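You operate a simulated robot arm through the tools that you are given. There is no shell and no other tool.

You are at the controls of a simulated robot arm. One attempt, no reset.

TASK
Point the teal arrow section at the joining jig, slide it to the line; butt the purple one against it.
Fine: lift each round, both arrows alike.

It is judged by the outcome, as a careful person would: the job done as asked, and still so three seconds after it is handed in. It fails if anything else is knocked over, pushed out of place, dropped, spilled or broken.

THE ROBOT
A 7-joint arm with a four-finger gripper, fixed in place. Base frame: the origin is on the floor under the middle of its stand, x ahead of it, y to its left, z up; the work surface is at about z = 0.8. Readings come in m, degrees, newtons and seconds.
It reaches about 1.223 m from its shoulder. Its first joint turns from -69.0 to 172.0 degrees. Payload 3.67 kg.
Tool frame: the origin (TCP) lies between the finger pads and is the grasp point; the fingertips stand 0.028 m ahead of it; z points along the fingers, y is the line along which they close. The gripper opens to 0.112 m; its body begins 0.073 m behind the TCP.
Orientation is that of the tool frame in the base frame, as [roll, pitch, yaw] about the fixed x, y, z axes, in that order (R = Rz(yaw) Ry(pitch) Rx(roll)). With the fingers straight down and closing along the base's y, the tool's x points along the base's -x, its y along +y and its z along -z.

THE INTERFACE
- The arm moves only by the tool move_arm. Its argument "rows" is a list that holds one entry, the list of rows, each a list of 7 numbers: the turn, a rotation vector about the tool's x, y, z in degrees, then the shift along the tool's x, y, z in m, then the gripper command, from -1 (shut) to 1 (fully open), values between in proportion. In form: [[[ax, ay, az, dx, dy, dz, fingers], ...]]. A call has 1 to 20 rows; each row shifts and turns the commanded pose from where the row before left it, along the tool's axes as they then stand. A row lasts 0.2 s, in which the tool goes at most 0.05 m and 8.6 degrees; a call with a longer step from one row to the next is refused whole, and so is a gripper value outside its range. Where a pose cannot be reached the arm comes as near as it can. A force on the tool above 40 N (or 10 N above the force at the start of the call, whichever is more), or a blocked arm, ends the call early, and 0.2 s more pass. Each finger travels about 0.1025 m/s and halts on what it meets, pressing with about 23 N; the grip force reading is that of the motor and also rises with nothing between the fingers. The clock runs only during rows and for 0.2 s after the last one: add rows that do not move to give the fingers time. The reply holds the time, the measured pose of the TCP, the force on the tool along the base axes, the opening and the grip force, in the units named above and with some noise, with the torque about the TCP (base axes, N m) and any sound that the robot's microphone picked up.
- Cameras (640 x 400 px; columns grow to the right, rows downward): "scene" is fixed at [0.0465, -0.4941, 1.5428]; the picture's right is [-0.17, -0.98, 0.00], its down [-0.65, 0.11, -0.76] and it looks along [0.74, -0.13, -0.66] (base axes); focal length 329 px, centre (320, 200). "wrist" rides on the gripper at [0.06, -0.018, -0.104] in the tool frame; the picture's right is [0.29, 0.96, 0.00], its down [-0.80, 0.24, -0.55] and it looks along [-0.53, 0.16, 0.83] (tool axes); focal length 234 px, centre (320, 200). There is no depth. A picture from a camera that has moved, and an enlarged one, comes with that camera's place and axes in the base frame and with its lens. The place of the scene camera against the robot may be out by one fixed shift of up to 0.012 m in any direction.
- grab_frame(camera): a new picture of that camera. It takes no simulated time.
- move_column(by): slides the trunk up (or, below 0, down) by that many m; the arm rides with it, the base frame stays. It gives what a move gives, with no picture.
- close_up(camera, box): a new picture of the part [left, top, right, bottom] of that camera's present view, enlarged. It takes no simulated time.
- finish_job(): hands the job in; it is judged then, once.

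Places have to be worked out from the pictures, the camera data and where the tool is seen. Open the gripper and draw the arm clear of the work before you hand the job in, unless the task says otherwise.

The tools are called after ">>>" as name(argument=value, ...) on one line, values as JSON. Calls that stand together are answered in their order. move_arm: Moves the arm, as the interface text tells. Its arguments: {"type":"object","properties":{"rows":{"type":"array"}},"required":["rows"]} The other tools are called the same way: move_column (by) moves the trunk up or down; grab_frame (camera) takes a picture; close_up (camera, box) takes an enlarged picture of a part of a camera's view; finish_job () hands the job in.

At the start:

```text
time_s: 0.0
eef_pos: [0.6249, -0.6212, 1.0453]
ee_rot: [180.0, 0.0, -180.0]
ft_force: [-0.1, -0.8, 0.2]
torque: [0.01, 0.0, 0.02]
width: 0.1119
finger_force: 0.1
trunk travel left (down, up): [-0.5, 0.34]
```

scene: 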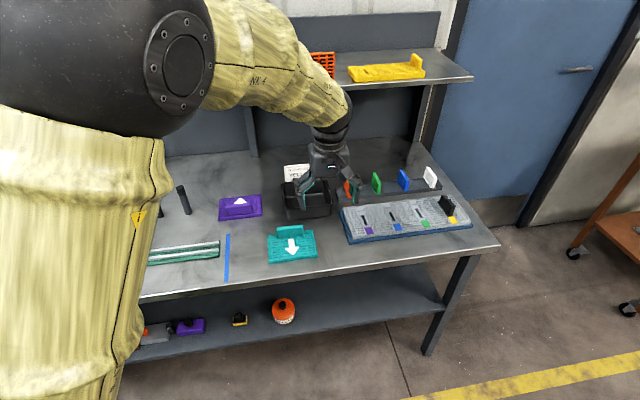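
wrist: 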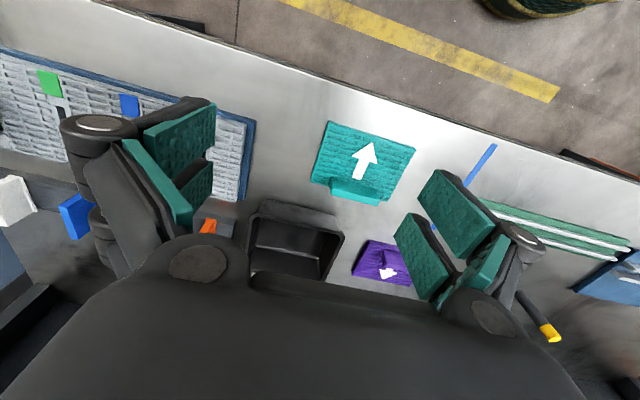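

I'll start by looking closely at the work area from both cameras to identify the two sections, the blue line and the jig.

>>> close_up(camera="scene", box=[130, 150, 350, 290])

>>> close_up(camera="wrist", box=[230, 90, 640, 350])

>>> close_up(camera="scene", box=[270, 140, 490, 280])

```text
2.86 times, centred on (240, 220) of scene
camera zoom: at [0.0465, -0.4941, 1.5428], right [-0.17, -0.98, 0.0], down [-0.65, 0.11, -0.76], along [0.74, -0.13, -0.66], focal length 939 px, centre (549, 143)
```

zoom: 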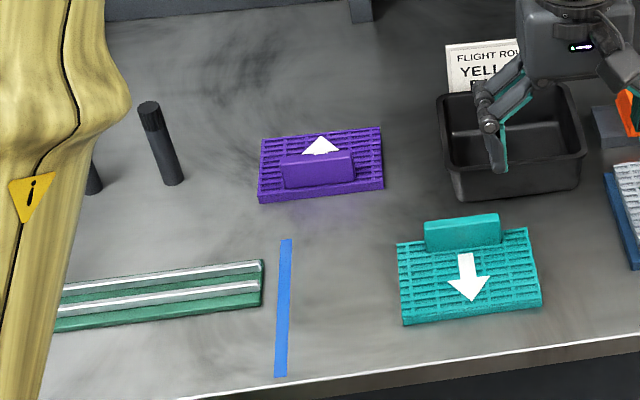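

```text
1.54 times, centred on (435, 220) of wrist
camera zoom: at [0.5665, -0.6378, 1.1497], right [-0.29, 0.96, 0.0], down [0.8, 0.24, 0.55], along [0.53, 0.16, -0.83], focal length 360 px, centre (143, 169)
```

zoom: 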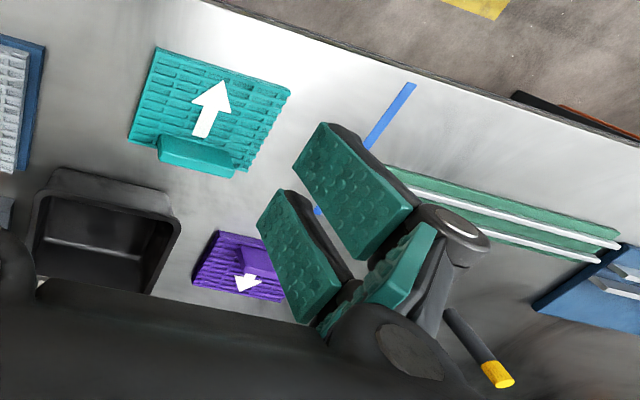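

```text
2.86 times, centred on (380, 210) of scene
camera zoom: at [0.0465, -0.4941, 1.5428], right [-0.17, -0.98, 0.0], down [-0.65, 0.11, -0.76], along [0.74, -0.13, -0.66], focal length 939 px, centre (149, 171)
```

zoom: 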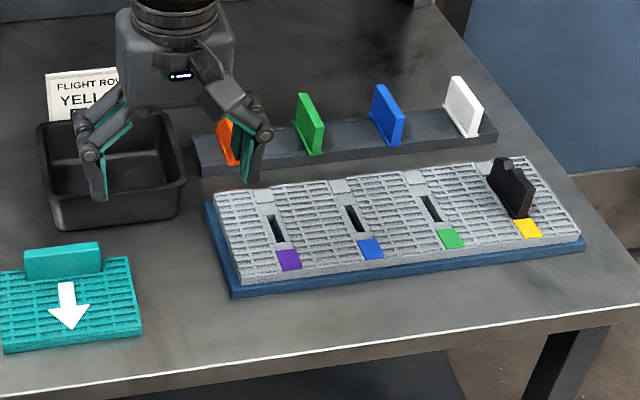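

The teal plate sits near (0.68, -0.52) with its arrow toward -x. The purple plate is near (0.88, -0.37) with its arrow toward +x, and the blue line runs along x at y ≈ -0.333, just short of the green railed jig. I'll raise the arm and draw it back to get a clear wrist view of the line, the jig and both fins.

>>> move_arm(rows=[[[0, 0, 0, 0, 0, -0.03, 1], [0, 0, 0, 0.01, 0.02, -0.03, 1], [0, 0, 0, 0.02, 0.035, -0.02, 1], [0, 0, 0, 0.02, 0.035, -0.01, 1], [0, 0, 0, 0.02, 0.035, 0, 1], [0, 0, 0, 0.02, 0.035, 0, 1], [0, 0, 0, 0.02, 0.035, 0, 1], [0, 0, 0, 0.01, 0.02, 0, 1], [0, 0, 0, 0, 0, 0, 1]]])

```text
time_s: 2.0
eef_pos: [0.5051, -0.4032, 1.1381]
ee_rot: [180.0, 0.0, 179.9]
ft_force: [-0.4, 1.0, -0.1]
torque: [0.02, 0.0, 0.01]
width: 0.1119
finger_force: 0.0
trunk travel left (down, up): [-0.5, 0.34]
```

The arm is now at (0.505, -0.403, 1.138), so I'll take fresh pictures from both cameras.

>>> grab_frame(camera="wrist")

>>> grab_frame(camera="scene")

```text
taken
camera wrist: at [0.4456, -0.4201, 1.2423], right [-0.29, 0.96, 0.0], down [0.8, 0.24, 0.55], along [0.53, 0.16, -0.83], focal length 234 px, centre (320, 200)
```

wrist: 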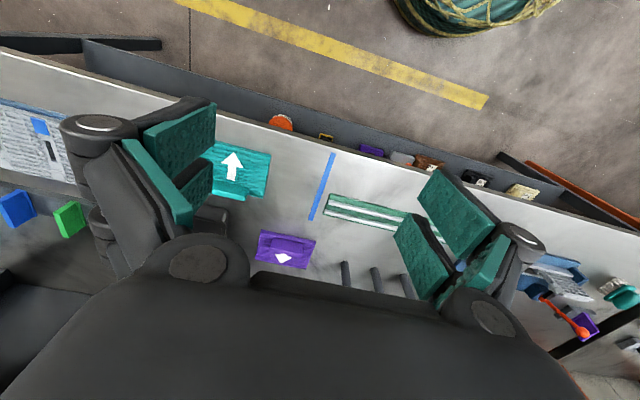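

```text
taken
```

scene: 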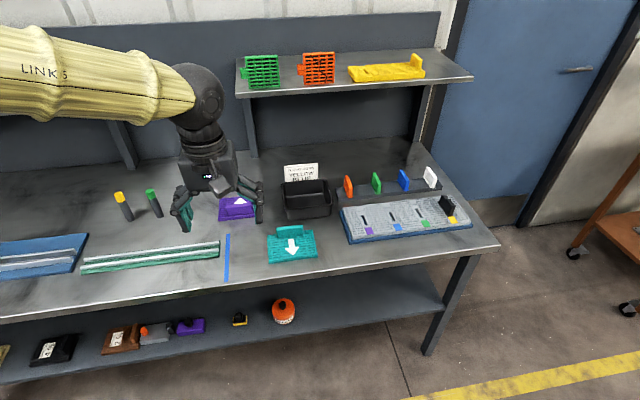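

>>> close_up(camera="scene", box=[0, 170, 240, 310])

>>> close_up(camera="wrist", box=[190, 120, 430, 280])

>>> close_up(camera="wrist", box=[500, 220, 640, 360])

>>> close_up(camera="scene", box=[200, 180, 340, 290])

```text
2.67 times, centred on (120, 240) of scene
camera zoom: at [0.0465, -0.4941, 1.5428], right [-0.17, -0.98, 0.0], down [-0.65, 0.11, -0.76], along [0.74, -0.13, -0.66], focal length 877 px, centre (853, 93)
```

zoom: 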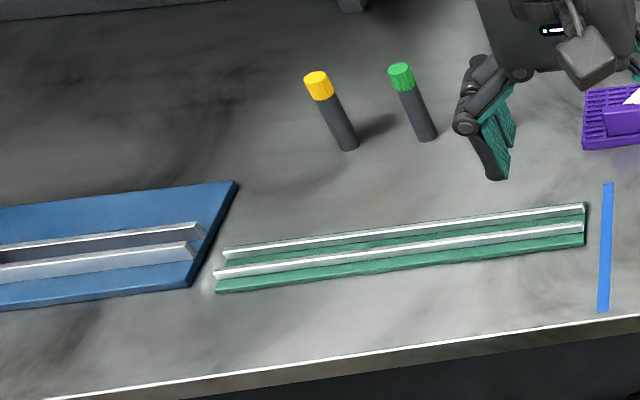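

```text
2.50 times, centred on (310, 200) of wrist
camera zoom: at [0.4456, -0.4201, 1.2423], right [-0.29, 0.96, 0.0], down [0.8, 0.24, 0.55], along [0.53, 0.16, -0.83], focal length 585 px, centre (345, 200)
```

zoom: 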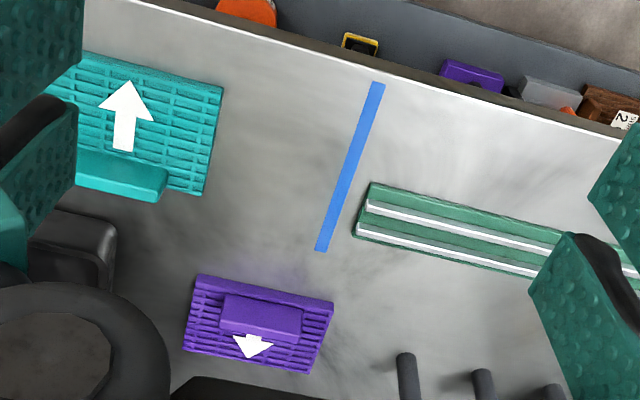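

```text
2.86 times, centred on (570, 290) of wrist
camera zoom: at [0.4456, -0.4201, 1.2423], right [-0.29, 0.96, 0.0], down [0.8, 0.24, 0.55], along [0.53, 0.16, -0.83], focal length 669 px, centre (-394, -57)
```

zoom: 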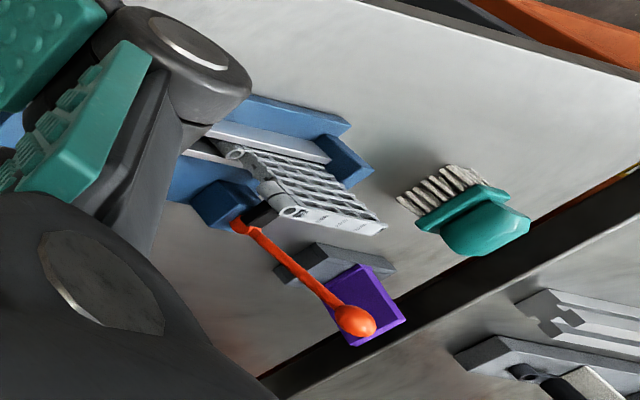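

```text
3.64 times, centred on (270, 235) of scene
camera zoom: at [0.0465, -0.4941, 1.5428], right [-0.17, -0.98, 0.0], down [-0.65, 0.11, -0.76], along [0.74, -0.13, -0.66], focal length 1196 px, centre (502, 73)
```

zoom: 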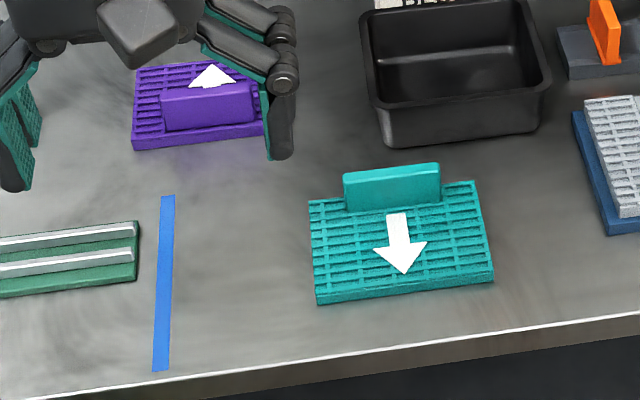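

The layout is now clear: the joining jig is the blue fixture further along +y, with the green wear strip leading to it and the tape line at y ≈ -0.34. Both arrows therefore have to point to +y. I'll turn the tool 90° so it closes along x, across the teal fin, and bring it above the teal plate at a safe height.

>>> move_arm(rows=[[[0, 0, -8.182, 0, 0, 0, 1], [0, 0, -8.182, 0, 0, 0, 1], [0, 0, -8.182, 0, 0, 0, 1], [0, 0, -8.182, 0, 0, 0, 1], [0, 0, -8.182, 0, 0, 0, 1], [0, 0, -8.182, 0, 0, 0, 1], [0, 0, -8.182, 0, 0, 0, 1], [0, 0, -8.182, 0, 0, 0, 1], [0, 0, -8.182, 0, 0, 0, 1], [0, 0, -8.182, 0, 0, 0, 1], [0, 0, -8.18, 0, 0, 0, 1], [0, 0, 0, 0.0246, -0.046, 0, 1], [0, 0, 0, 0.0246, -0.046, 0, 1], [0, 0, 0, 0.0246, -0.046, 0, 1], [0, 0, 0, 0.0246, -0.046, 0, 1], [0, 0, 0, 0.0246, -0.046, 0, 1], [0, 0, 0, 0, 0, 0.04, 1], [0, 0, 0, 0, 0, 0.04, 1], [0, 0, 0, 0, 0, 0.03, 1], [0, 0, 0, 0, 0, 0, 1]]])

```text
refused: row 12 steps farther than a row can; nothing moved
```

The call was refused because one step was just over 0.05 m, so I'll resend it with shorter steps.

>>> move_arm(rows=[[[0, 0, -8.182, 0, 0, 0, 1], [0, 0, -8.182, 0, 0, 0, 1], [0, 0, -8.182, 0, 0, 0, 1], [0, 0, -8.182, 0, 0, 0, 1], [0, 0, -8.182, 0, 0, 0, 1], [0, 0, -8.182, 0, 0, 0, 1], [0, 0, -8.182, 0, 0, 0, 1], [0, 0, -8.182, 0, 0, 0, 1], [0, 0, -8.182, 0, 0, 0, 1], [0, 0, -8.182, 0, 0, 0, 1], [0, 0, -8.18, 0, 0, 0, 1], [0, 0, 0, 0.0205, -0.0383, 0, 1], [0, 0, 0, 0.0205, -0.0383, 0, 1], [0, 0, 0, 0.0205, -0.0383, 0, 1], [0, 0, 0, 0.0205, -0.0383, 0, 1], [0, 0, 0, 0.0205, -0.0383, 0, 1], [0, 0, 0, 0.0205, -0.0383, 0, 1], [0, 0, 0, 0, 0, 0.04, 1], [0, 0, 0, 0, 0, 0.04, 1], [0, 0, 0, 0, 0, 0.02, 1]]])

```text
time_s: 6.2
eef_pos: [0.7356, -0.5293, 1.0359]
ee_rot: [180.0, -0.1, -90.1]
ft_force: [-0.1, 0.4, -0.4]
torque: [0.01, 0.02, -0.02]
width: 0.1119
finger_force: 0.1
trunk travel left (down, up): [-0.5, 0.34]
```

The tool is above the teal plate at yaw -90°. I'll look through both cameras to find the fin relative to the fingers.

>>> grab_frame(camera="wrist")

>>> close_up(camera="scene", box=[200, 130, 360, 290])

```text
taken
camera wrist: at [0.7545, -0.5883, 1.1396], right [-0.96, -0.29, 0.0], down [-0.24, 0.8, 0.55], along [-0.16, 0.53, -0.83], focal length 234 px, centre (320, 200)
```

wrist: 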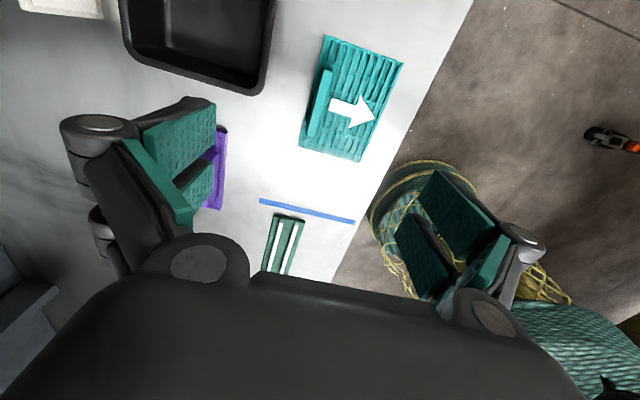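

```text
2.50 times, centred on (280, 210) of scene
camera zoom: at [0.0465, -0.4941, 1.5428], right [-0.17, -0.98, 0.0], down [-0.65, 0.11, -0.76], along [0.74, -0.13, -0.66], focal length 822 px, centre (420, 175)
```

zoom: 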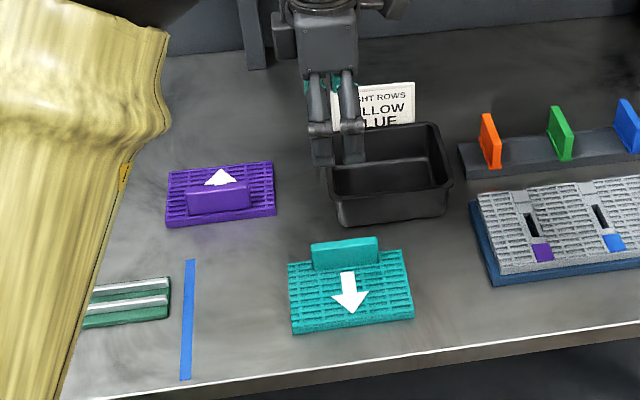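

The wrist view shows the whole teal plate, so I'll enlarge it to measure the fin and plate edges.

>>> close_up(camera="wrist", box=[270, 20, 430, 180])

>>> close_up(camera="wrist", box=[240, 140, 400, 290])

```text
2.50 times, centred on (350, 100) of wrist
camera zoom: at [0.7545, -0.5883, 1.1396], right [-0.96, -0.29, 0.0], down [-0.24, 0.8, 0.55], along [-0.16, 0.53, -0.83], focal length 585 px, centre (245, 450)
```

zoom: 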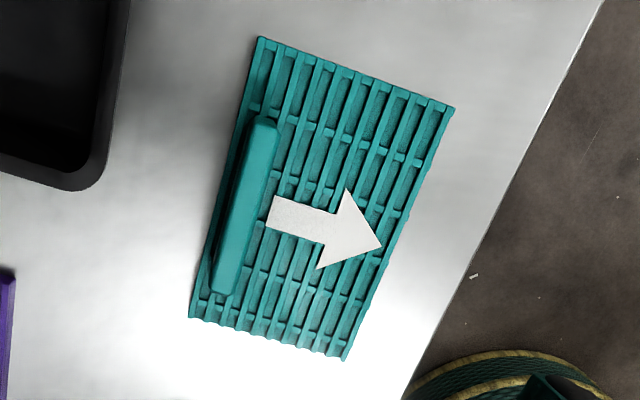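

```text
2.67 times, centred on (320, 215) of wrist
camera zoom: at [0.7545, -0.5883, 1.1396], right [-0.96, -0.29, 0.0], down [-0.24, 0.8, 0.55], along [-0.16, 0.53, -0.83], focal length 624 px, centre (320, 160)
```

zoom: 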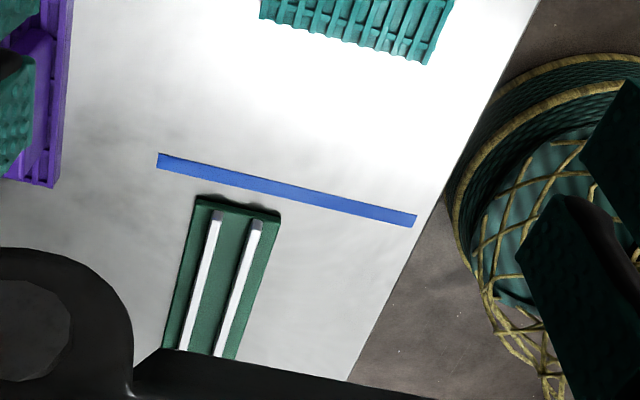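

The wrist view puts the teal plate at x 0.652–0.750, y -0.598 to -0.459. The fin is about 11 mm thick, centred near (0.738, -0.530), with its top at about z 0.86. The tape's near edge is at y ≈ -0.345, and the bin edge at x ≈ 0.80 is close. I'll narrow the fingers to about 45 mm and come down partway, then check.

>>> move_arm(rows=[[[0, 0, 0, 0.0007, -0.0024, 0, -0.2], [0, 0, 0, 0, 0, 0.03, -0.2], [0, 0, 0, 0, 0, 0.03, -0.2], [0, 0, 0, 0, 0, 0.03, -0.2], [0, 0, 0, 0, 0, 0, -0.2], [0, 0, 0, 0, 0, 0, -0.2]]])

>>> grab_frame(camera="wrist")

>>> close_up(camera="scene", box=[240, 150, 360, 270])

```text
time_s: 7.6
eef_pos: [0.7378, -0.5297, 0.9421]
ee_rot: [180.0, 0.1, -90.0]
ft_force: [0.2, -0.6, -0.2]
torque: [0.05, 0.01, 0.01]
width: 0.045
finger_force: 0.1
trunk travel left (down, up): [-0.5, 0.34]
```

```text
taken
camera wrist: at [0.7575, -0.5888, 1.0468], right [-0.96, -0.29, 0.0], down [-0.24, 0.8, 0.55], along [-0.16, 0.53, -0.83], focal length 234 px, centre (320, 200)
```

wrist: 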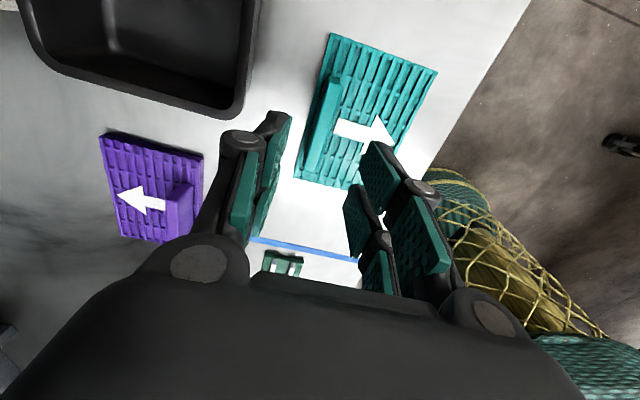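

```text
3.33 times, centred on (300, 210) of scene
camera zoom: at [0.0465, -0.4941, 1.5428], right [-0.17, -0.98, 0.0], down [-0.65, 0.11, -0.76], along [0.74, -0.13, -0.66], focal length 1096 px, centre (387, 167)
```

zoom: 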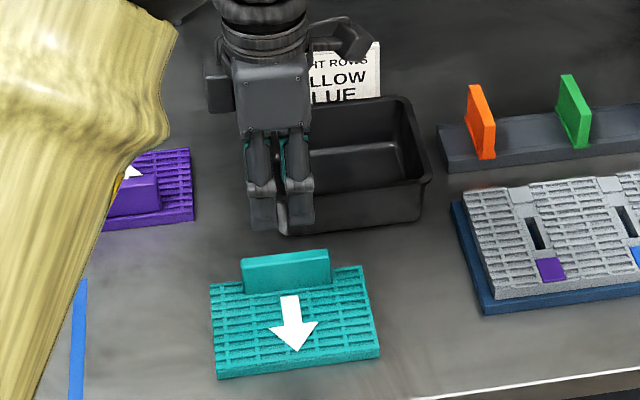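

The fin lines up with the middle of the gripper, with the left finger about 12 mm from the bin rim (x ≈ 0.802). I'll narrow to about 34 mm for more clearance, come down to just above the fin, and check again.

>>> move_arm(rows=[[[0, 0, 0, 0, 0, 0, -0.39], [0, 0, 0, 0, 0, 0.025, -0.39], [0, 0, 0, 0, 0, 0.02, -0.39], [0, 0, 0, 0, 0, 0, -0.39]]])

>>> close_up(camera="wrist", box=[200, 60, 440, 260])

>>> close_up(camera="scene", box=[240, 150, 360, 270])

```text
time_s: 8.6
eef_pos: [0.7355, -0.5281, 0.899]
ee_rot: [180.0, 0.0, -90.0]
ft_force: [0.0, -0.3, -0.3]
torque: [0.03, 0.02, 0.01]
width: 0.0339
finger_force: 0.1
trunk travel left (down, up): [-0.5, 0.34]
```

```text
2.00 times, centred on (320, 160) of wrist
camera zoom: at [0.7557, -0.5873, 1.004], right [-0.96, -0.29, 0.0], down [-0.24, 0.8, 0.55], along [-0.16, 0.53, -0.83], focal length 468 px, centre (320, 280)
```

zoom: 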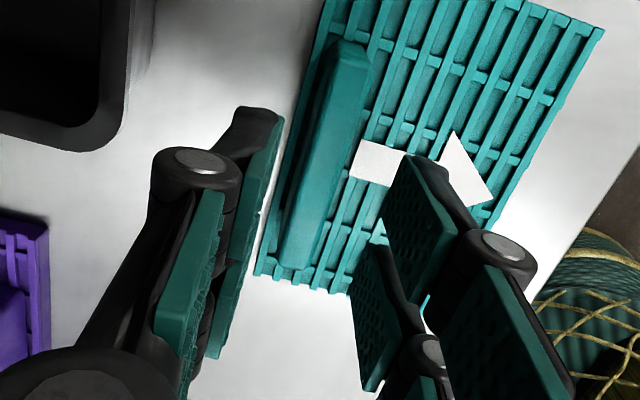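

```text
3.33 times, centred on (300, 210) of scene
camera zoom: at [0.0465, -0.4941, 1.5428], right [-0.17, -0.98, 0.0], down [-0.65, 0.11, -0.76], along [0.74, -0.13, -0.66], focal length 1096 px, centre (387, 167)
```

zoom: 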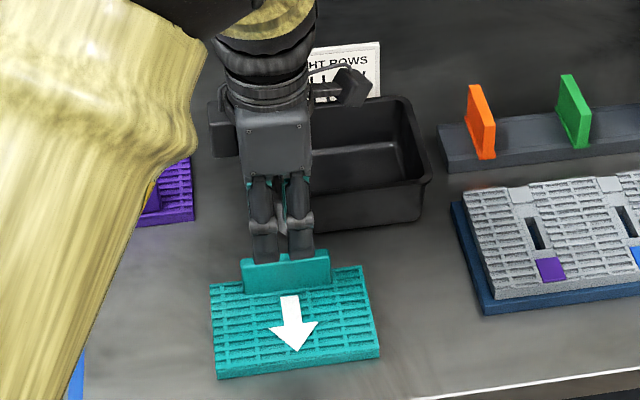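

The fin looks offset about +3 mm in x from the gripper's centre plane, with the bin well clear. I'll shift by 3 mm and come down in small steps so the pads straddle the fin, tips a few mm above the plate.

>>> move_arm(rows=[[[0, 0, 0, 0, -0.003, 0, -0.39], [0, 0, 0, 0, 0, 0.012, -0.39], [0, 0, 0, 0, 0, 0.012, -0.39], [0, 0, 0, 0, 0, 0.01, -0.39], [0, 0, 0, 0, 0, 0.008, -0.39], [0, 0, 0, 0, 0, 0, -0.39]]])

>>> close_up(camera="wrist", box=[200, 60, 440, 260])

>>> close_up(camera="scene", box=[240, 150, 360, 270])

```text
time_s: 10.0
eef_pos: [0.7403, -0.5279, 0.858]
ee_rot: [-179.9, 0.0, -90.1]
ft_force: [-0.4, 0.1, -0.1]
torque: [-0.02, -0.01, -0.04]
width: 0.0341
finger_force: 0.1
trunk travel left (down, up): [-0.5, 0.34]
```

```text
2.00 times, centred on (320, 160) of wrist
camera zoom: at [0.7598, -0.5872, 0.9623], right [-0.96, -0.29, 0.0], down [-0.24, 0.8, 0.55], along [-0.16, 0.53, -0.83], focal length 468 px, centre (320, 280)
```

zoom: 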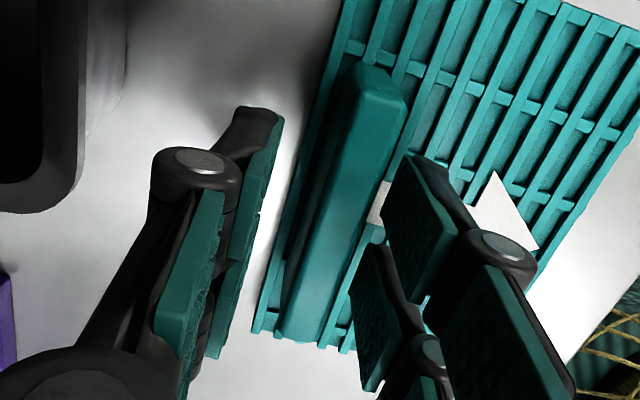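

```text
3.33 times, centred on (300, 210) of scene
camera zoom: at [0.0465, -0.4941, 1.5428], right [-0.17, -0.98, 0.0], down [-0.65, 0.11, -0.76], along [0.74, -0.13, -0.66], focal length 1096 px, centre (387, 167)
```

zoom: 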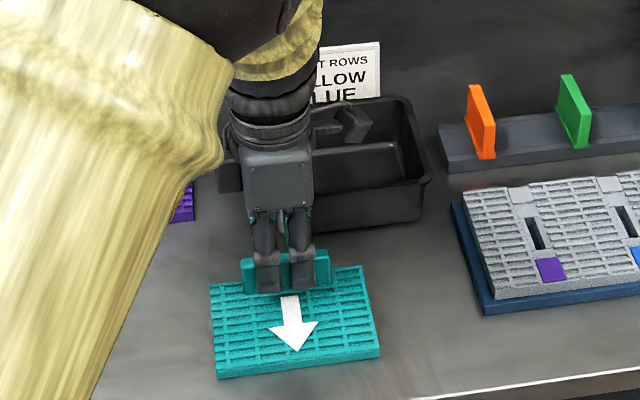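

The fingers straddle the fin with no contact force and the tips just above the plate. I'll close on the fin now.

>>> move_arm(rows=[[[0, 0, 0, 0, 0, 0, -0.7], [0, 0, 0, 0, 0, 0, -1], [0, 0, 0, 0, 0, 0, -1], [0, 0, 0, 0, 0, 0, -1], [0, 0, 0, 0, 0, 0, -1]]])

>>> close_up(camera="wrist", box=[200, 60, 440, 260])

```text
time_s: 11.2
eef_pos: [0.7399, -0.5279, 0.8571]
ee_rot: [180.0, 0.0, -90.0]
ft_force: [-0.2, -1.1, 0.2]
torque: [-0.03, 0.02, 0.0]
width: 0.014
finger_force: 23.2
trunk travel left (down, up): [-0.5, 0.34]
```

```text
2.00 times, centred on (320, 160) of wrist
camera zoom: at [0.7597, -0.5873, 0.9623], right [-0.96, -0.29, 0.0], down [-0.24, 0.8, 0.55], along [-0.16, 0.53, -0.83], focal length 468 px, centre (320, 280)
```

zoom: 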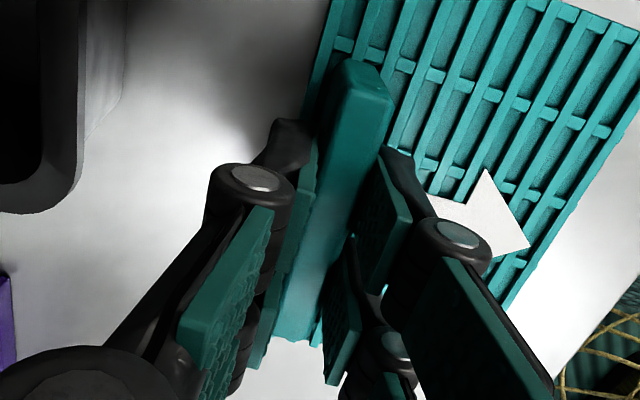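

The grip is solid at 14 mm wide and 23 N. I'll lift straight up, slowly at first, and check that the plate comes along level.

>>> move_arm(rows=[[[0, 0, 0, 0, 0, -0.008, -1], [0, 0, 0, 0, 0, -0.012, -1], [0, 0, 0, 0, 0, -0.02, -1], [0, 0, 0, 0, 0, -0.025, -1], [0, 0, 0, 0, 0, -0.025, -1], [0, 0, 0, 0, 0, -0.025, -1], [0, 0, 0, 0, 0, -0.02, -1], [0, 0, 0, 0, 0, 0, -1]]])

>>> grab_frame(camera="scene")

>>> grab_frame(camera="wrist")

```text
time_s: 13.0
eef_pos: [0.7415, -0.5288, 0.9938]
ee_rot: [179.9, 0.1, -90.1]
ft_force: [0.0, 0.4, -1.0]
torque: [-0.01, -0.03, -0.02]
width: 0.0138
finger_force: 22.7
trunk travel left (down, up): [-0.5, 0.34]
```

```text
taken
```

scene: 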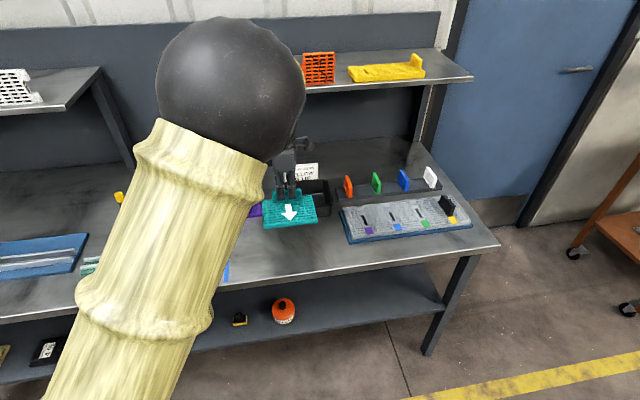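

```text
taken
camera wrist: at [0.761, -0.5883, 1.0979], right [-0.96, -0.29, 0.0], down [-0.24, 0.8, 0.56], along [-0.16, 0.53, -0.83], focal length 234 px, centre (320, 200)
```

wrist: 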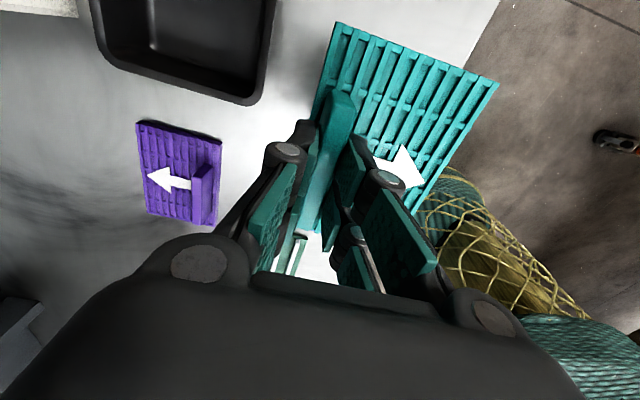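

The teal plate is held level and clear of the table at about 1 N of load. I'll turn it -90° about the vertical so the arrow swings from -x to +y, then carry it over a spot about 25 mm short of the line.

>>> move_arm(rows=[[[0, 0, 8.182, 0, 0, 0, -1], [0, 0, 8.182, 0, 0, 0, -1], [0, 0, 8.182, 0, 0, 0, -1], [0, 0, 8.182, 0, 0, 0, -1], [0, 0, 8.182, 0, 0, 0, -1], [0, 0, 8.182, 0, 0, 0, -1], [0, 0, 8.182, 0, 0, 0, -1], [0, 0, 8.182, 0, 0, 0, -1], [0, 0, 8.182, 0, 0, 0, -1], [0, 0, 8.182, 0, 0, 0, -1], [0, 0, 8.18, 0, 0, 0, -1], [0, 0, 0, 0.012, 0.024, 0, -1], [0, 0, 0, 0.012, 0.024, 0, -1], [0, 0, 0, 0.012, 0.024, 0, -1], [0, 0, 0, 0, 0, 0, -1], [0, 0, 0, 0, 0, 0, -1]]])

>>> grab_frame(camera="scene")

>>> grab_frame(camera="wrist")

```text
time_s: 16.4
eef_pos: [0.7045, -0.4575, 0.9923]
ee_rot: [-180.0, -0.1, -180.0]
ft_force: [0.4, 1.1, -0.6]
torque: [-0.05, -0.02, 0.0]
width: 0.0138
finger_force: 23.4
trunk travel left (down, up): [-0.5, 0.34]
```

```text
taken
```

scene: 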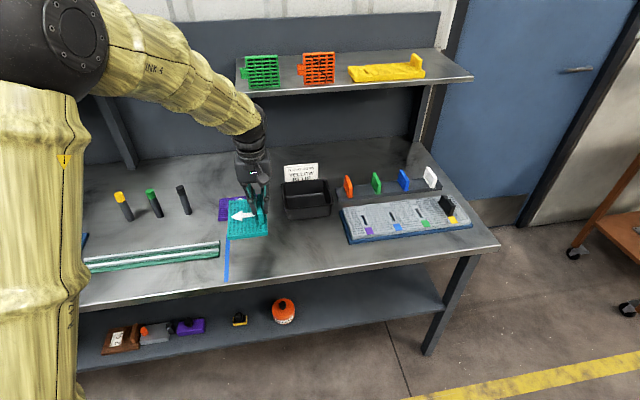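

```text
taken
camera wrist: at [0.6466, -0.4739, 1.0971], right [-0.29, 0.96, 0.0], down [0.8, 0.24, 0.55], along [0.53, 0.16, -0.83], focal length 234 px, centre (320, 200)
```

wrist: 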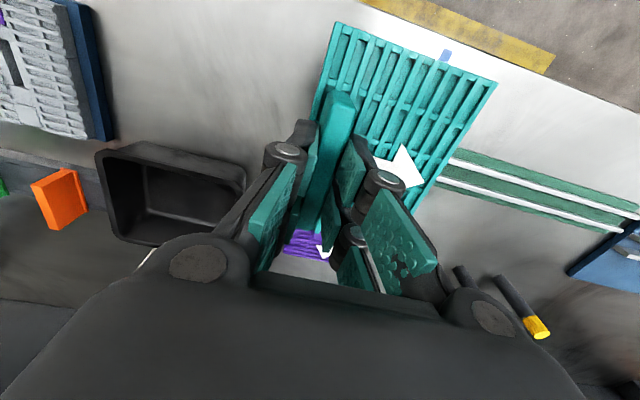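

The arrow now points to +y and the plate is about 25 mm short of the tape, held level. I'll lower it until it is almost touching the table.

>>> move_arm(rows=[[[0, 0, 0, 0, 0, 0.025, -1], [0, 0, 0, 0, 0, 0.03, -1], [0, 0, 0, 0, 0, 0.03, -1], [0, 0, 0, 0, 0, 0.025, -1], [0, 0, 0, 0, 0, 0.012, -1], [0, 0, 0, 0, 0, 0.008, -1], [0, 0, 0, 0, 0, 0.002, -1], [0, 0, 0, 0, 0, 0, -1], [0, 0, 0, 0, 0, 0, -1]]])

>>> close_up(camera="scene", box=[190, 170, 320, 290])

>>> grab_frame(camera="wrist")

```text
time_s: 18.4
eef_pos: [0.7042, -0.4571, 0.8614]
ee_rot: [179.9, 0.0, -179.9]
ft_force: [-0.4, 0.0, -0.8]
torque: [-0.05, -0.01, 0.01]
width: 0.014
finger_force: 23.1
trunk travel left (down, up): [-0.5, 0.34]
```

```text
3.33 times, centred on (255, 230) of scene
camera zoom: at [0.0465, -0.4941, 1.5428], right [-0.17, -0.98, 0.0], down [-0.65, 0.11, -0.76], along [0.74, -0.13, -0.66], focal length 1096 px, centre (537, 100)
```

zoom: 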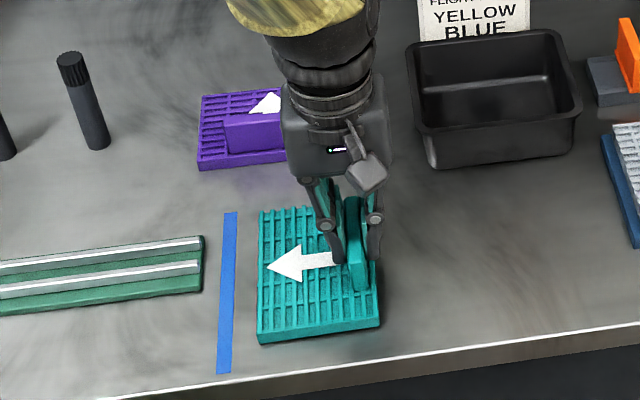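

```text
taken
camera wrist: at [0.6455, -0.4738, 0.9655], right [-0.29, 0.96, 0.0], down [0.8, 0.24, 0.55], along [0.53, 0.16, -0.83], focal length 234 px, centre (320, 200)
```

wrist: 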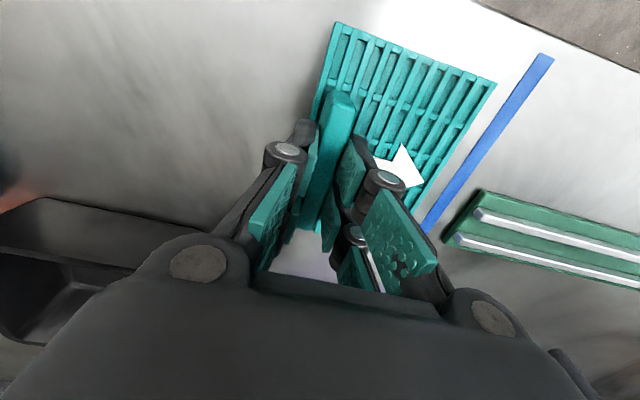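

The plate hovers 2–3 mm above the table with about 23 mm to go to the tape's near edge. I'll settle it gently onto the surface and watch the vertical force.

>>> move_arm(rows=[[[0, 0, 0, 0, 0, 0.001, -1], [0, 0, 0, 0, 0, 0.001, -1], [0, 0, 0, 0, 0, 0, -1]]])

```text
time_s: 19.2
eef_pos: [0.703, -0.4568, 0.8594]
ee_rot: [-180.0, 0.0, 180.0]
ft_force: [-0.2, 0.5, -1.3]
torque: [-0.02, -0.06, -0.01]
width: 0.0139
finger_force: 23.0
trunk travel left (down, up): [-0.5, 0.34]
```

There's no table contact yet (Fz about -1 N), so I'll go down another millimetre or so.

>>> move_arm(rows=[[[0, 0, 0, 0, 0, 0.0007, -1], [0, 0, 0, 0, 0, 0.0007, -1], [0, 0, 0, 0, 0, 0, -1]]])

```text
time_s: 20.0
eef_pos: [0.7034, -0.4584, 0.8579]
ee_rot: [-180.0, 0.0, -180.0]
ft_force: [0.2, -0.4, -0.3]
torque: [0.07, -0.1, -0.01]
width: 0.0138
finger_force: 22.9
trunk travel left (down, up): [-0.5, 0.34]
```

The vertical load has dropped toward zero, so the plate is about at the surface. One more half-millimetre step should confirm contact.

>>> move_arm(rows=[[[0, 0, 0, 0, 0, 0.0006, -1], [0, 0, 0, 0, 0, 0, -1], [0, 0, 0, 0, 0, 0, -1]]])

>>> close_up(camera="scene", box=[205, 190, 315, 290])

>>> close_up(camera="wrist", box=[300, 10, 580, 250])

```text
time_s: 20.8
eef_pos: [0.7026, -0.4569, 0.8586]
ee_rot: [-180.0, 0.0, 180.0]
ft_force: [0.1, -1.7, 3.0]
torque: [-0.05, -0.05, -0.01]
width: 0.0139
finger_force: 23.2
trunk travel left (down, up): [-0.5, 0.34]
```

```text
4.00 times, centred on (260, 240) of scene
camera zoom: at [0.0465, -0.4941, 1.5428], right [-0.17, -0.98, 0.0], down [-0.65, 0.11, -0.76], along [0.74, -0.13, -0.66], focal length 1315 px, centre (560, 40)
```

zoom: 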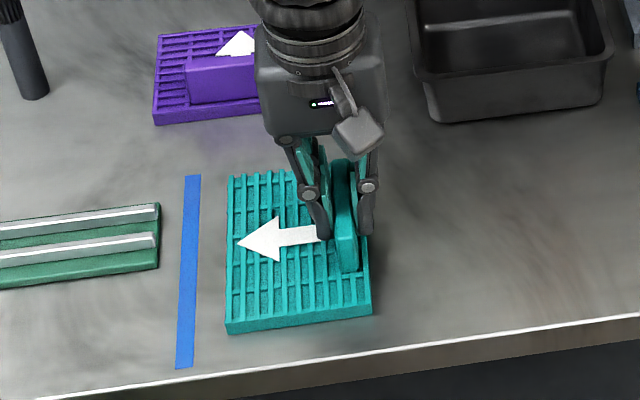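

```text
1.67 times, centred on (440, 130) of wrist
camera zoom: at [0.6449, -0.4745, 0.9623], right [-0.29, 0.96, 0.0], down [0.8, 0.24, 0.55], along [0.53, 0.16, -0.83], focal length 390 px, centre (120, 317)
```

zoom: 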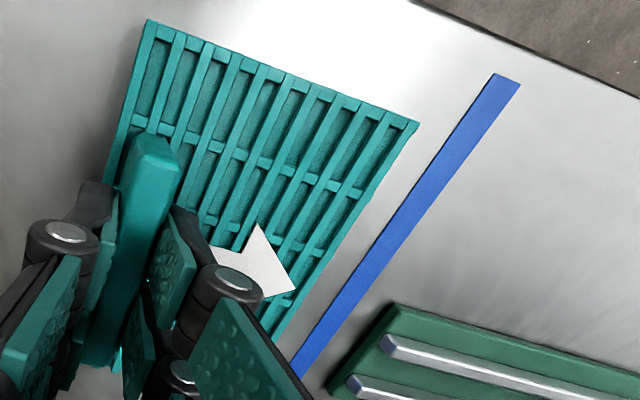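

Contact is confirmed at about 3 N of upward force. Both views put the gap from the leading edge to the tape's near edge at about 24–25 mm, so I'll slide the plate +22 mm and re-measure.

>>> move_arm(rows=[[[0, 0, 0, 0, 0.004, 0, -1], [0, 0, 0, 0, 0.005, 0, -1], [0, 0, 0, 0, 0.005, 0, -1], [0, 0, 0, 0, 0.005, 0, -1], [0, 0, 0, 0, 0.003, 0, -1], [0, 0, 0, 0, 0, 0, -1], [0, 0, 0, 0, 0, 0, -1]]])

>>> close_up(camera="scene", box=[205, 190, 315, 290])

>>> close_up(camera="wrist", box=[300, 10, 580, 250])

```text
time_s: 22.4
eef_pos: [0.7039, -0.4341, 0.8575]
ee_rot: [180.0, -0.1, -180.0]
ft_force: [0.4, -2.1, 5.2]
torque: [-0.04, -0.34, -0.07]
width: 0.0139
finger_force: 22.8
trunk travel left (down, up): [-0.5, 0.34]
```

```text
4.00 times, centred on (260, 240) of scene
camera zoom: at [0.0465, -0.4941, 1.5428], right [-0.17, -0.98, 0.0], down [-0.65, 0.11, -0.76], along [0.74, -0.13, -0.66], focal length 1315 px, centre (560, 40)
```

zoom: 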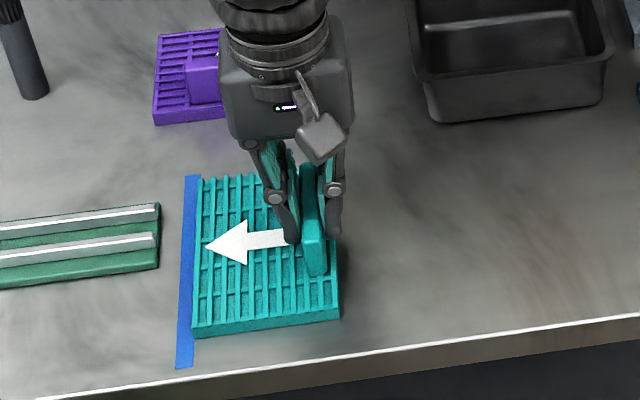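

```text
1.67 times, centred on (440, 130) of wrist
camera zoom: at [0.6454, -0.4519, 0.9622], right [-0.29, 0.96, 0.0], down [0.8, 0.24, 0.55], along [0.53, 0.16, -0.83], focal length 390 px, centre (120, 317)
```

zoom: 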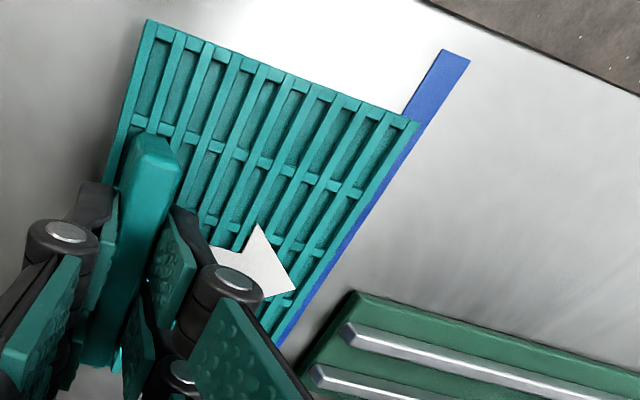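

The leading edge now appears to be right at the tape's near edge, so I'll zoom in tightly on both ends of that edge.

>>> close_up(camera="scene", box=[240, 255, 280, 285])

>>> close_up(camera="scene", box=[240, 225, 280, 255])

>>> close_up(camera="scene", box=[235, 225, 295, 285])

>>> close_up(camera="wrist", box=[440, 20, 520, 80])

```text
13.33 times, centred on (260, 270) of scene
camera zoom: at [0.0465, -0.4941, 1.5428], right [-0.17, -0.98, 0.0], down [-0.65, 0.11, -0.76], along [0.74, -0.13, -0.66], focal length 4383 px, centre (1120, -733)
```

zoom: 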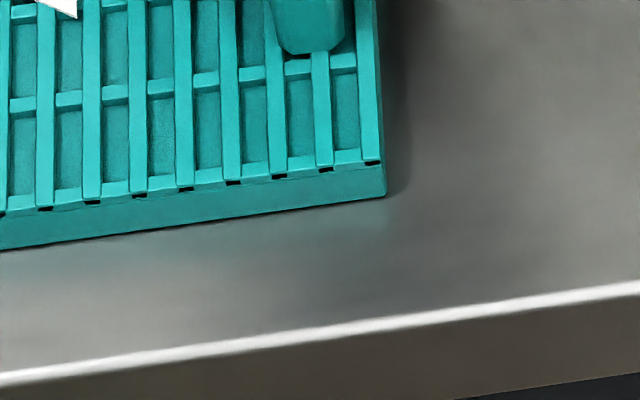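

```text
13.33 times, centred on (260, 240) of scene
camera zoom: at [0.0465, -0.4941, 1.5428], right [-0.17, -0.98, 0.0], down [-0.65, 0.11, -0.76], along [0.74, -0.13, -0.66], focal length 4383 px, centre (1120, -333)
```

zoom: 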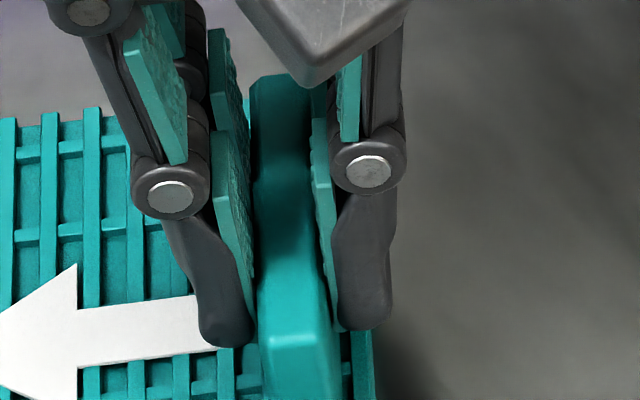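

```text
6.67 times, centred on (265, 255) of scene
camera zoom: at [0.0465, -0.4941, 1.5428], right [-0.17, -0.98, 0.0], down [-0.65, 0.11, -0.76], along [0.74, -0.13, -0.66], focal length 2192 px, centre (687, -167)
```

zoom: 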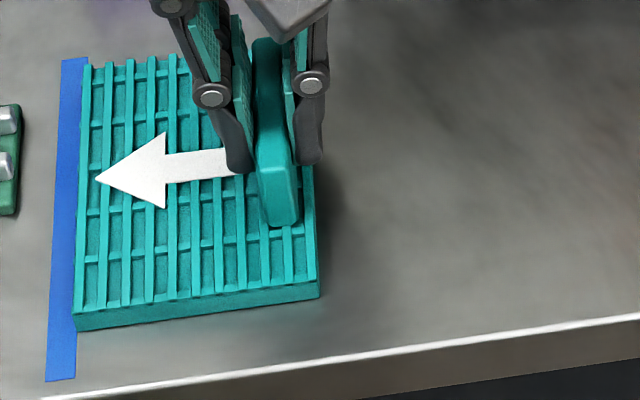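

```text
6.67 times, centred on (480, 50) of wrist
camera zoom: at [0.6454, -0.4519, 0.9622], right [-0.29, 0.96, 0.0], down [0.8, 0.24, 0.55], along [0.53, 0.16, -0.83], focal length 1561 px, centre (-747, 1200)
```

zoom: 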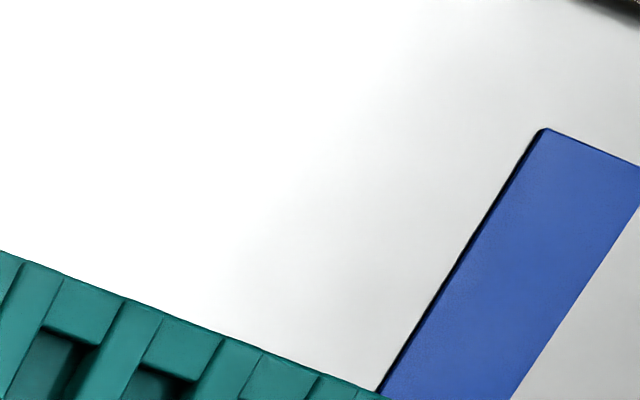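

I want a tighter look at the near corner where the plate's leading edge meets the tape.

>>> close_up(camera="scene", box=[230, 262, 262, 286])

>>> close_up(camera="scene", box=[234, 228, 266, 252])

>>> close_up(camera="wrist", box=[440, 50, 500, 95])

>>> close_up(camera="wrist", box=[400, 120, 480, 180])

```text
16.00 times, centred on (246, 274) of scene
camera zoom: at [0.0465, -0.4941, 1.5428], right [-0.17, -0.98, 0.0], down [-0.65, 0.11, -0.76], along [0.74, -0.13, -0.66], focal length 5260 px, centre (1504, -984)
```

zoom: 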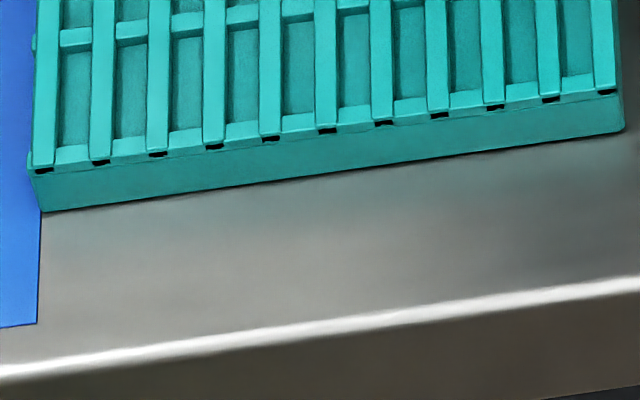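

```text
16.00 times, centred on (250, 240) of scene
camera zoom: at [0.0465, -0.4941, 1.5428], right [-0.17, -0.98, 0.0], down [-0.65, 0.11, -0.76], along [0.74, -0.13, -0.66], focal length 5260 px, centre (1440, -440)
```

zoom: 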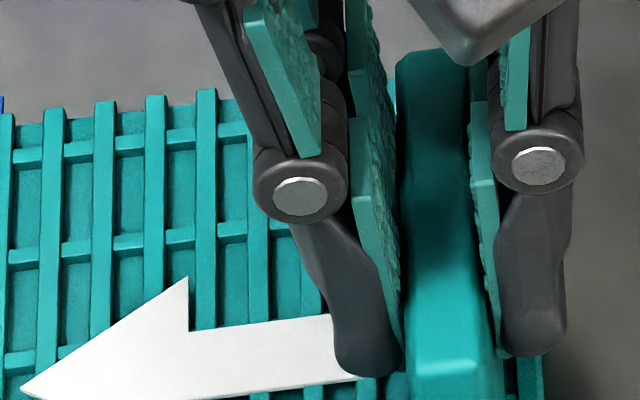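

```text
8.89 times, centred on (470, 72) of wrist
camera zoom: at [0.6454, -0.4519, 0.9622], right [-0.29, 0.96, 0.0], down [0.8, 0.24, 0.55], along [0.53, 0.16, -0.83], focal length 2082 px, centre (-1013, 1333)
```

zoom: 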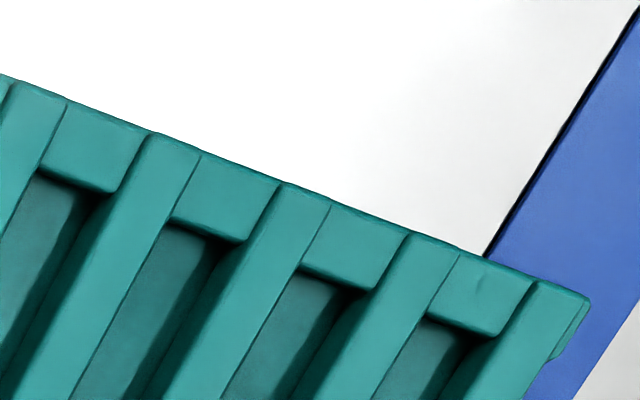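

```text
6.67 times, centred on (440, 150) of wrist
camera zoom: at [0.6454, -0.4519, 0.9622], right [-0.29, 0.96, 0.0], down [0.8, 0.24, 0.55], along [0.53, 0.16, -0.83], focal length 1561 px, centre (-480, 533)
```

zoom: 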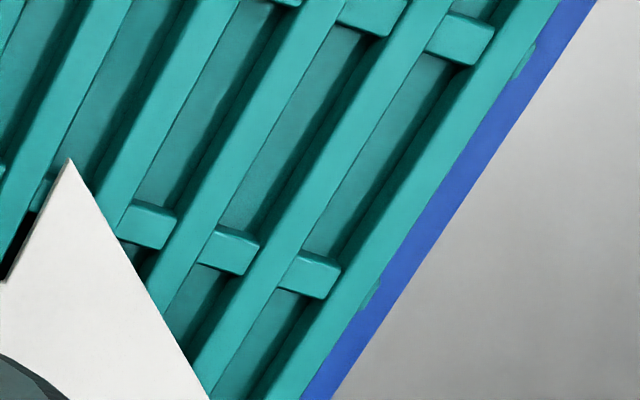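

At the near corner the plate's bottom edge coincides with the tape's near edge, so it has reached the line. I'll nudge it 1.5 mm more so it clearly meets the tape along its full width, then re-check.

>>> move_arm(rows=[[[0, 0, 0, 0, 0.0008, 0, -1], [0, 0, 0, 0, 0.0007, 0, -1], [0, 0, 0, 0, 0, 0, -1], [0, 0, 0, 0, 0, 0, -1]]])

>>> close_up(camera="scene", box=[230, 262, 262, 286])

>>> close_up(camera="scene", box=[234, 226, 290, 286])

```text
time_s: 23.4
eef_pos: [0.7039, -0.4343, 0.8587]
ee_rot: [-180.0, 0.1, -180.0]
ft_force: [1.1, -3.7, 11.2]
torque: [-0.09, 0.17, 0.04]
width: 0.0137
finger_force: 23.3
trunk travel left (down, up): [-0.5, 0.34]
```

```text
16.00 times, centred on (246, 274) of scene
camera zoom: at [0.0465, -0.4941, 1.5428], right [-0.17, -0.98, 0.0], down [-0.65, 0.11, -0.76], along [0.74, -0.13, -0.66], focal length 5260 px, centre (1504, -984)
```

zoom: 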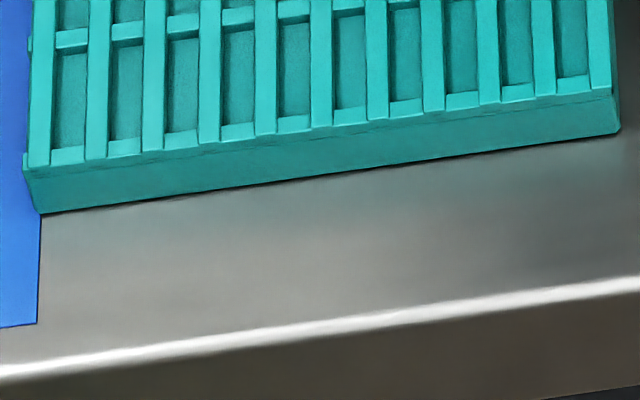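

```text
6.67 times, centred on (262, 256) of scene
camera zoom: at [0.0465, -0.4941, 1.5428], right [-0.17, -0.98, 0.0], down [-0.65, 0.11, -0.76], along [0.74, -0.13, -0.66], focal length 2192 px, centre (707, -173)
```

zoom: 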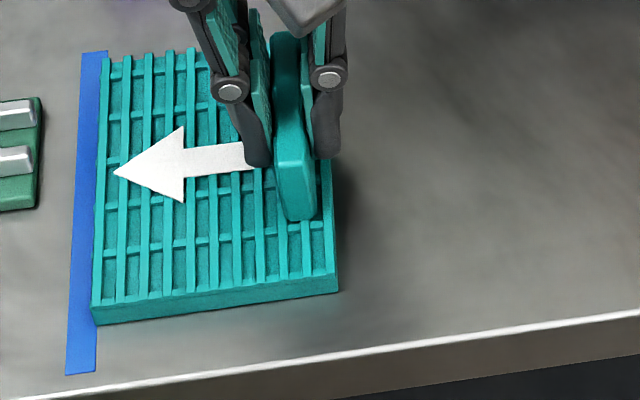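

The vertical force rose to 11 N and the bottom corner barely moved, so the plate's leading edge is effectively against the tape's edge. I'll relieve the stress by easing up slightly rather than pushing further.

>>> move_arm(rows=[[[0, 0, 0, 0, -0.0003, -0.0006, -1], [0, 0, 0, 0, 0, -0.0004, -1], [0, 0, 0, 0, 0, 0, -1]]])

>>> close_up(camera="scene", box=[230, 262, 262, 286])

>>> close_up(camera="wrist", box=[440, 20, 540, 95])

```text
time_s: 24.2
eef_pos: [0.7041, -0.4339, 0.8585]
ee_rot: [-180.0, 0.0, -180.0]
ft_force: [-1.4, -0.1, 3.7]
torque: [-0.01, -0.22, 0.0]
width: 0.0138
finger_force: 22.9
trunk travel left (down, up): [-0.5, 0.34]
```

```text
16.00 times, centred on (246, 274) of scene
camera zoom: at [0.0465, -0.4941, 1.5428], right [-0.17, -0.98, 0.0], down [-0.65, 0.11, -0.76], along [0.74, -0.13, -0.66], focal length 5260 px, centre (1504, -984)
```

zoom: 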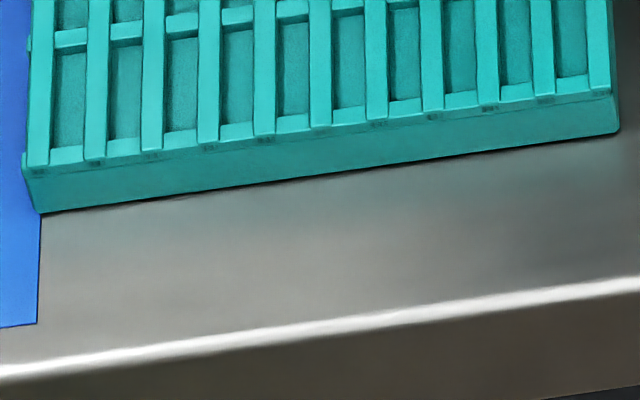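

```text
5.33 times, centred on (490, 58) of wrist
camera zoom: at [0.6454, -0.4511, 0.9623], right [-0.29, 0.96, 0.0], down [0.8, 0.24, 0.55], along [0.53, 0.16, -0.83], focal length 1249 px, centre (-587, 960)
```

zoom: 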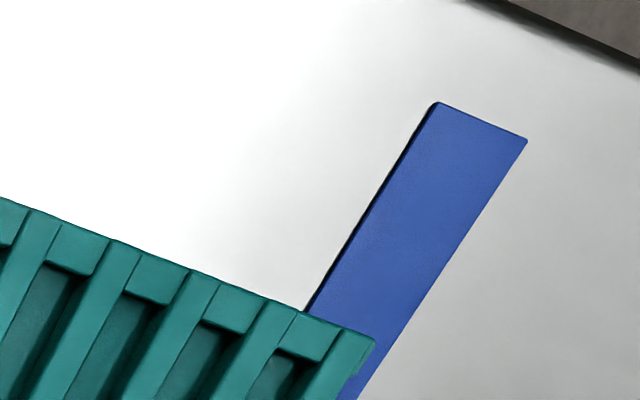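

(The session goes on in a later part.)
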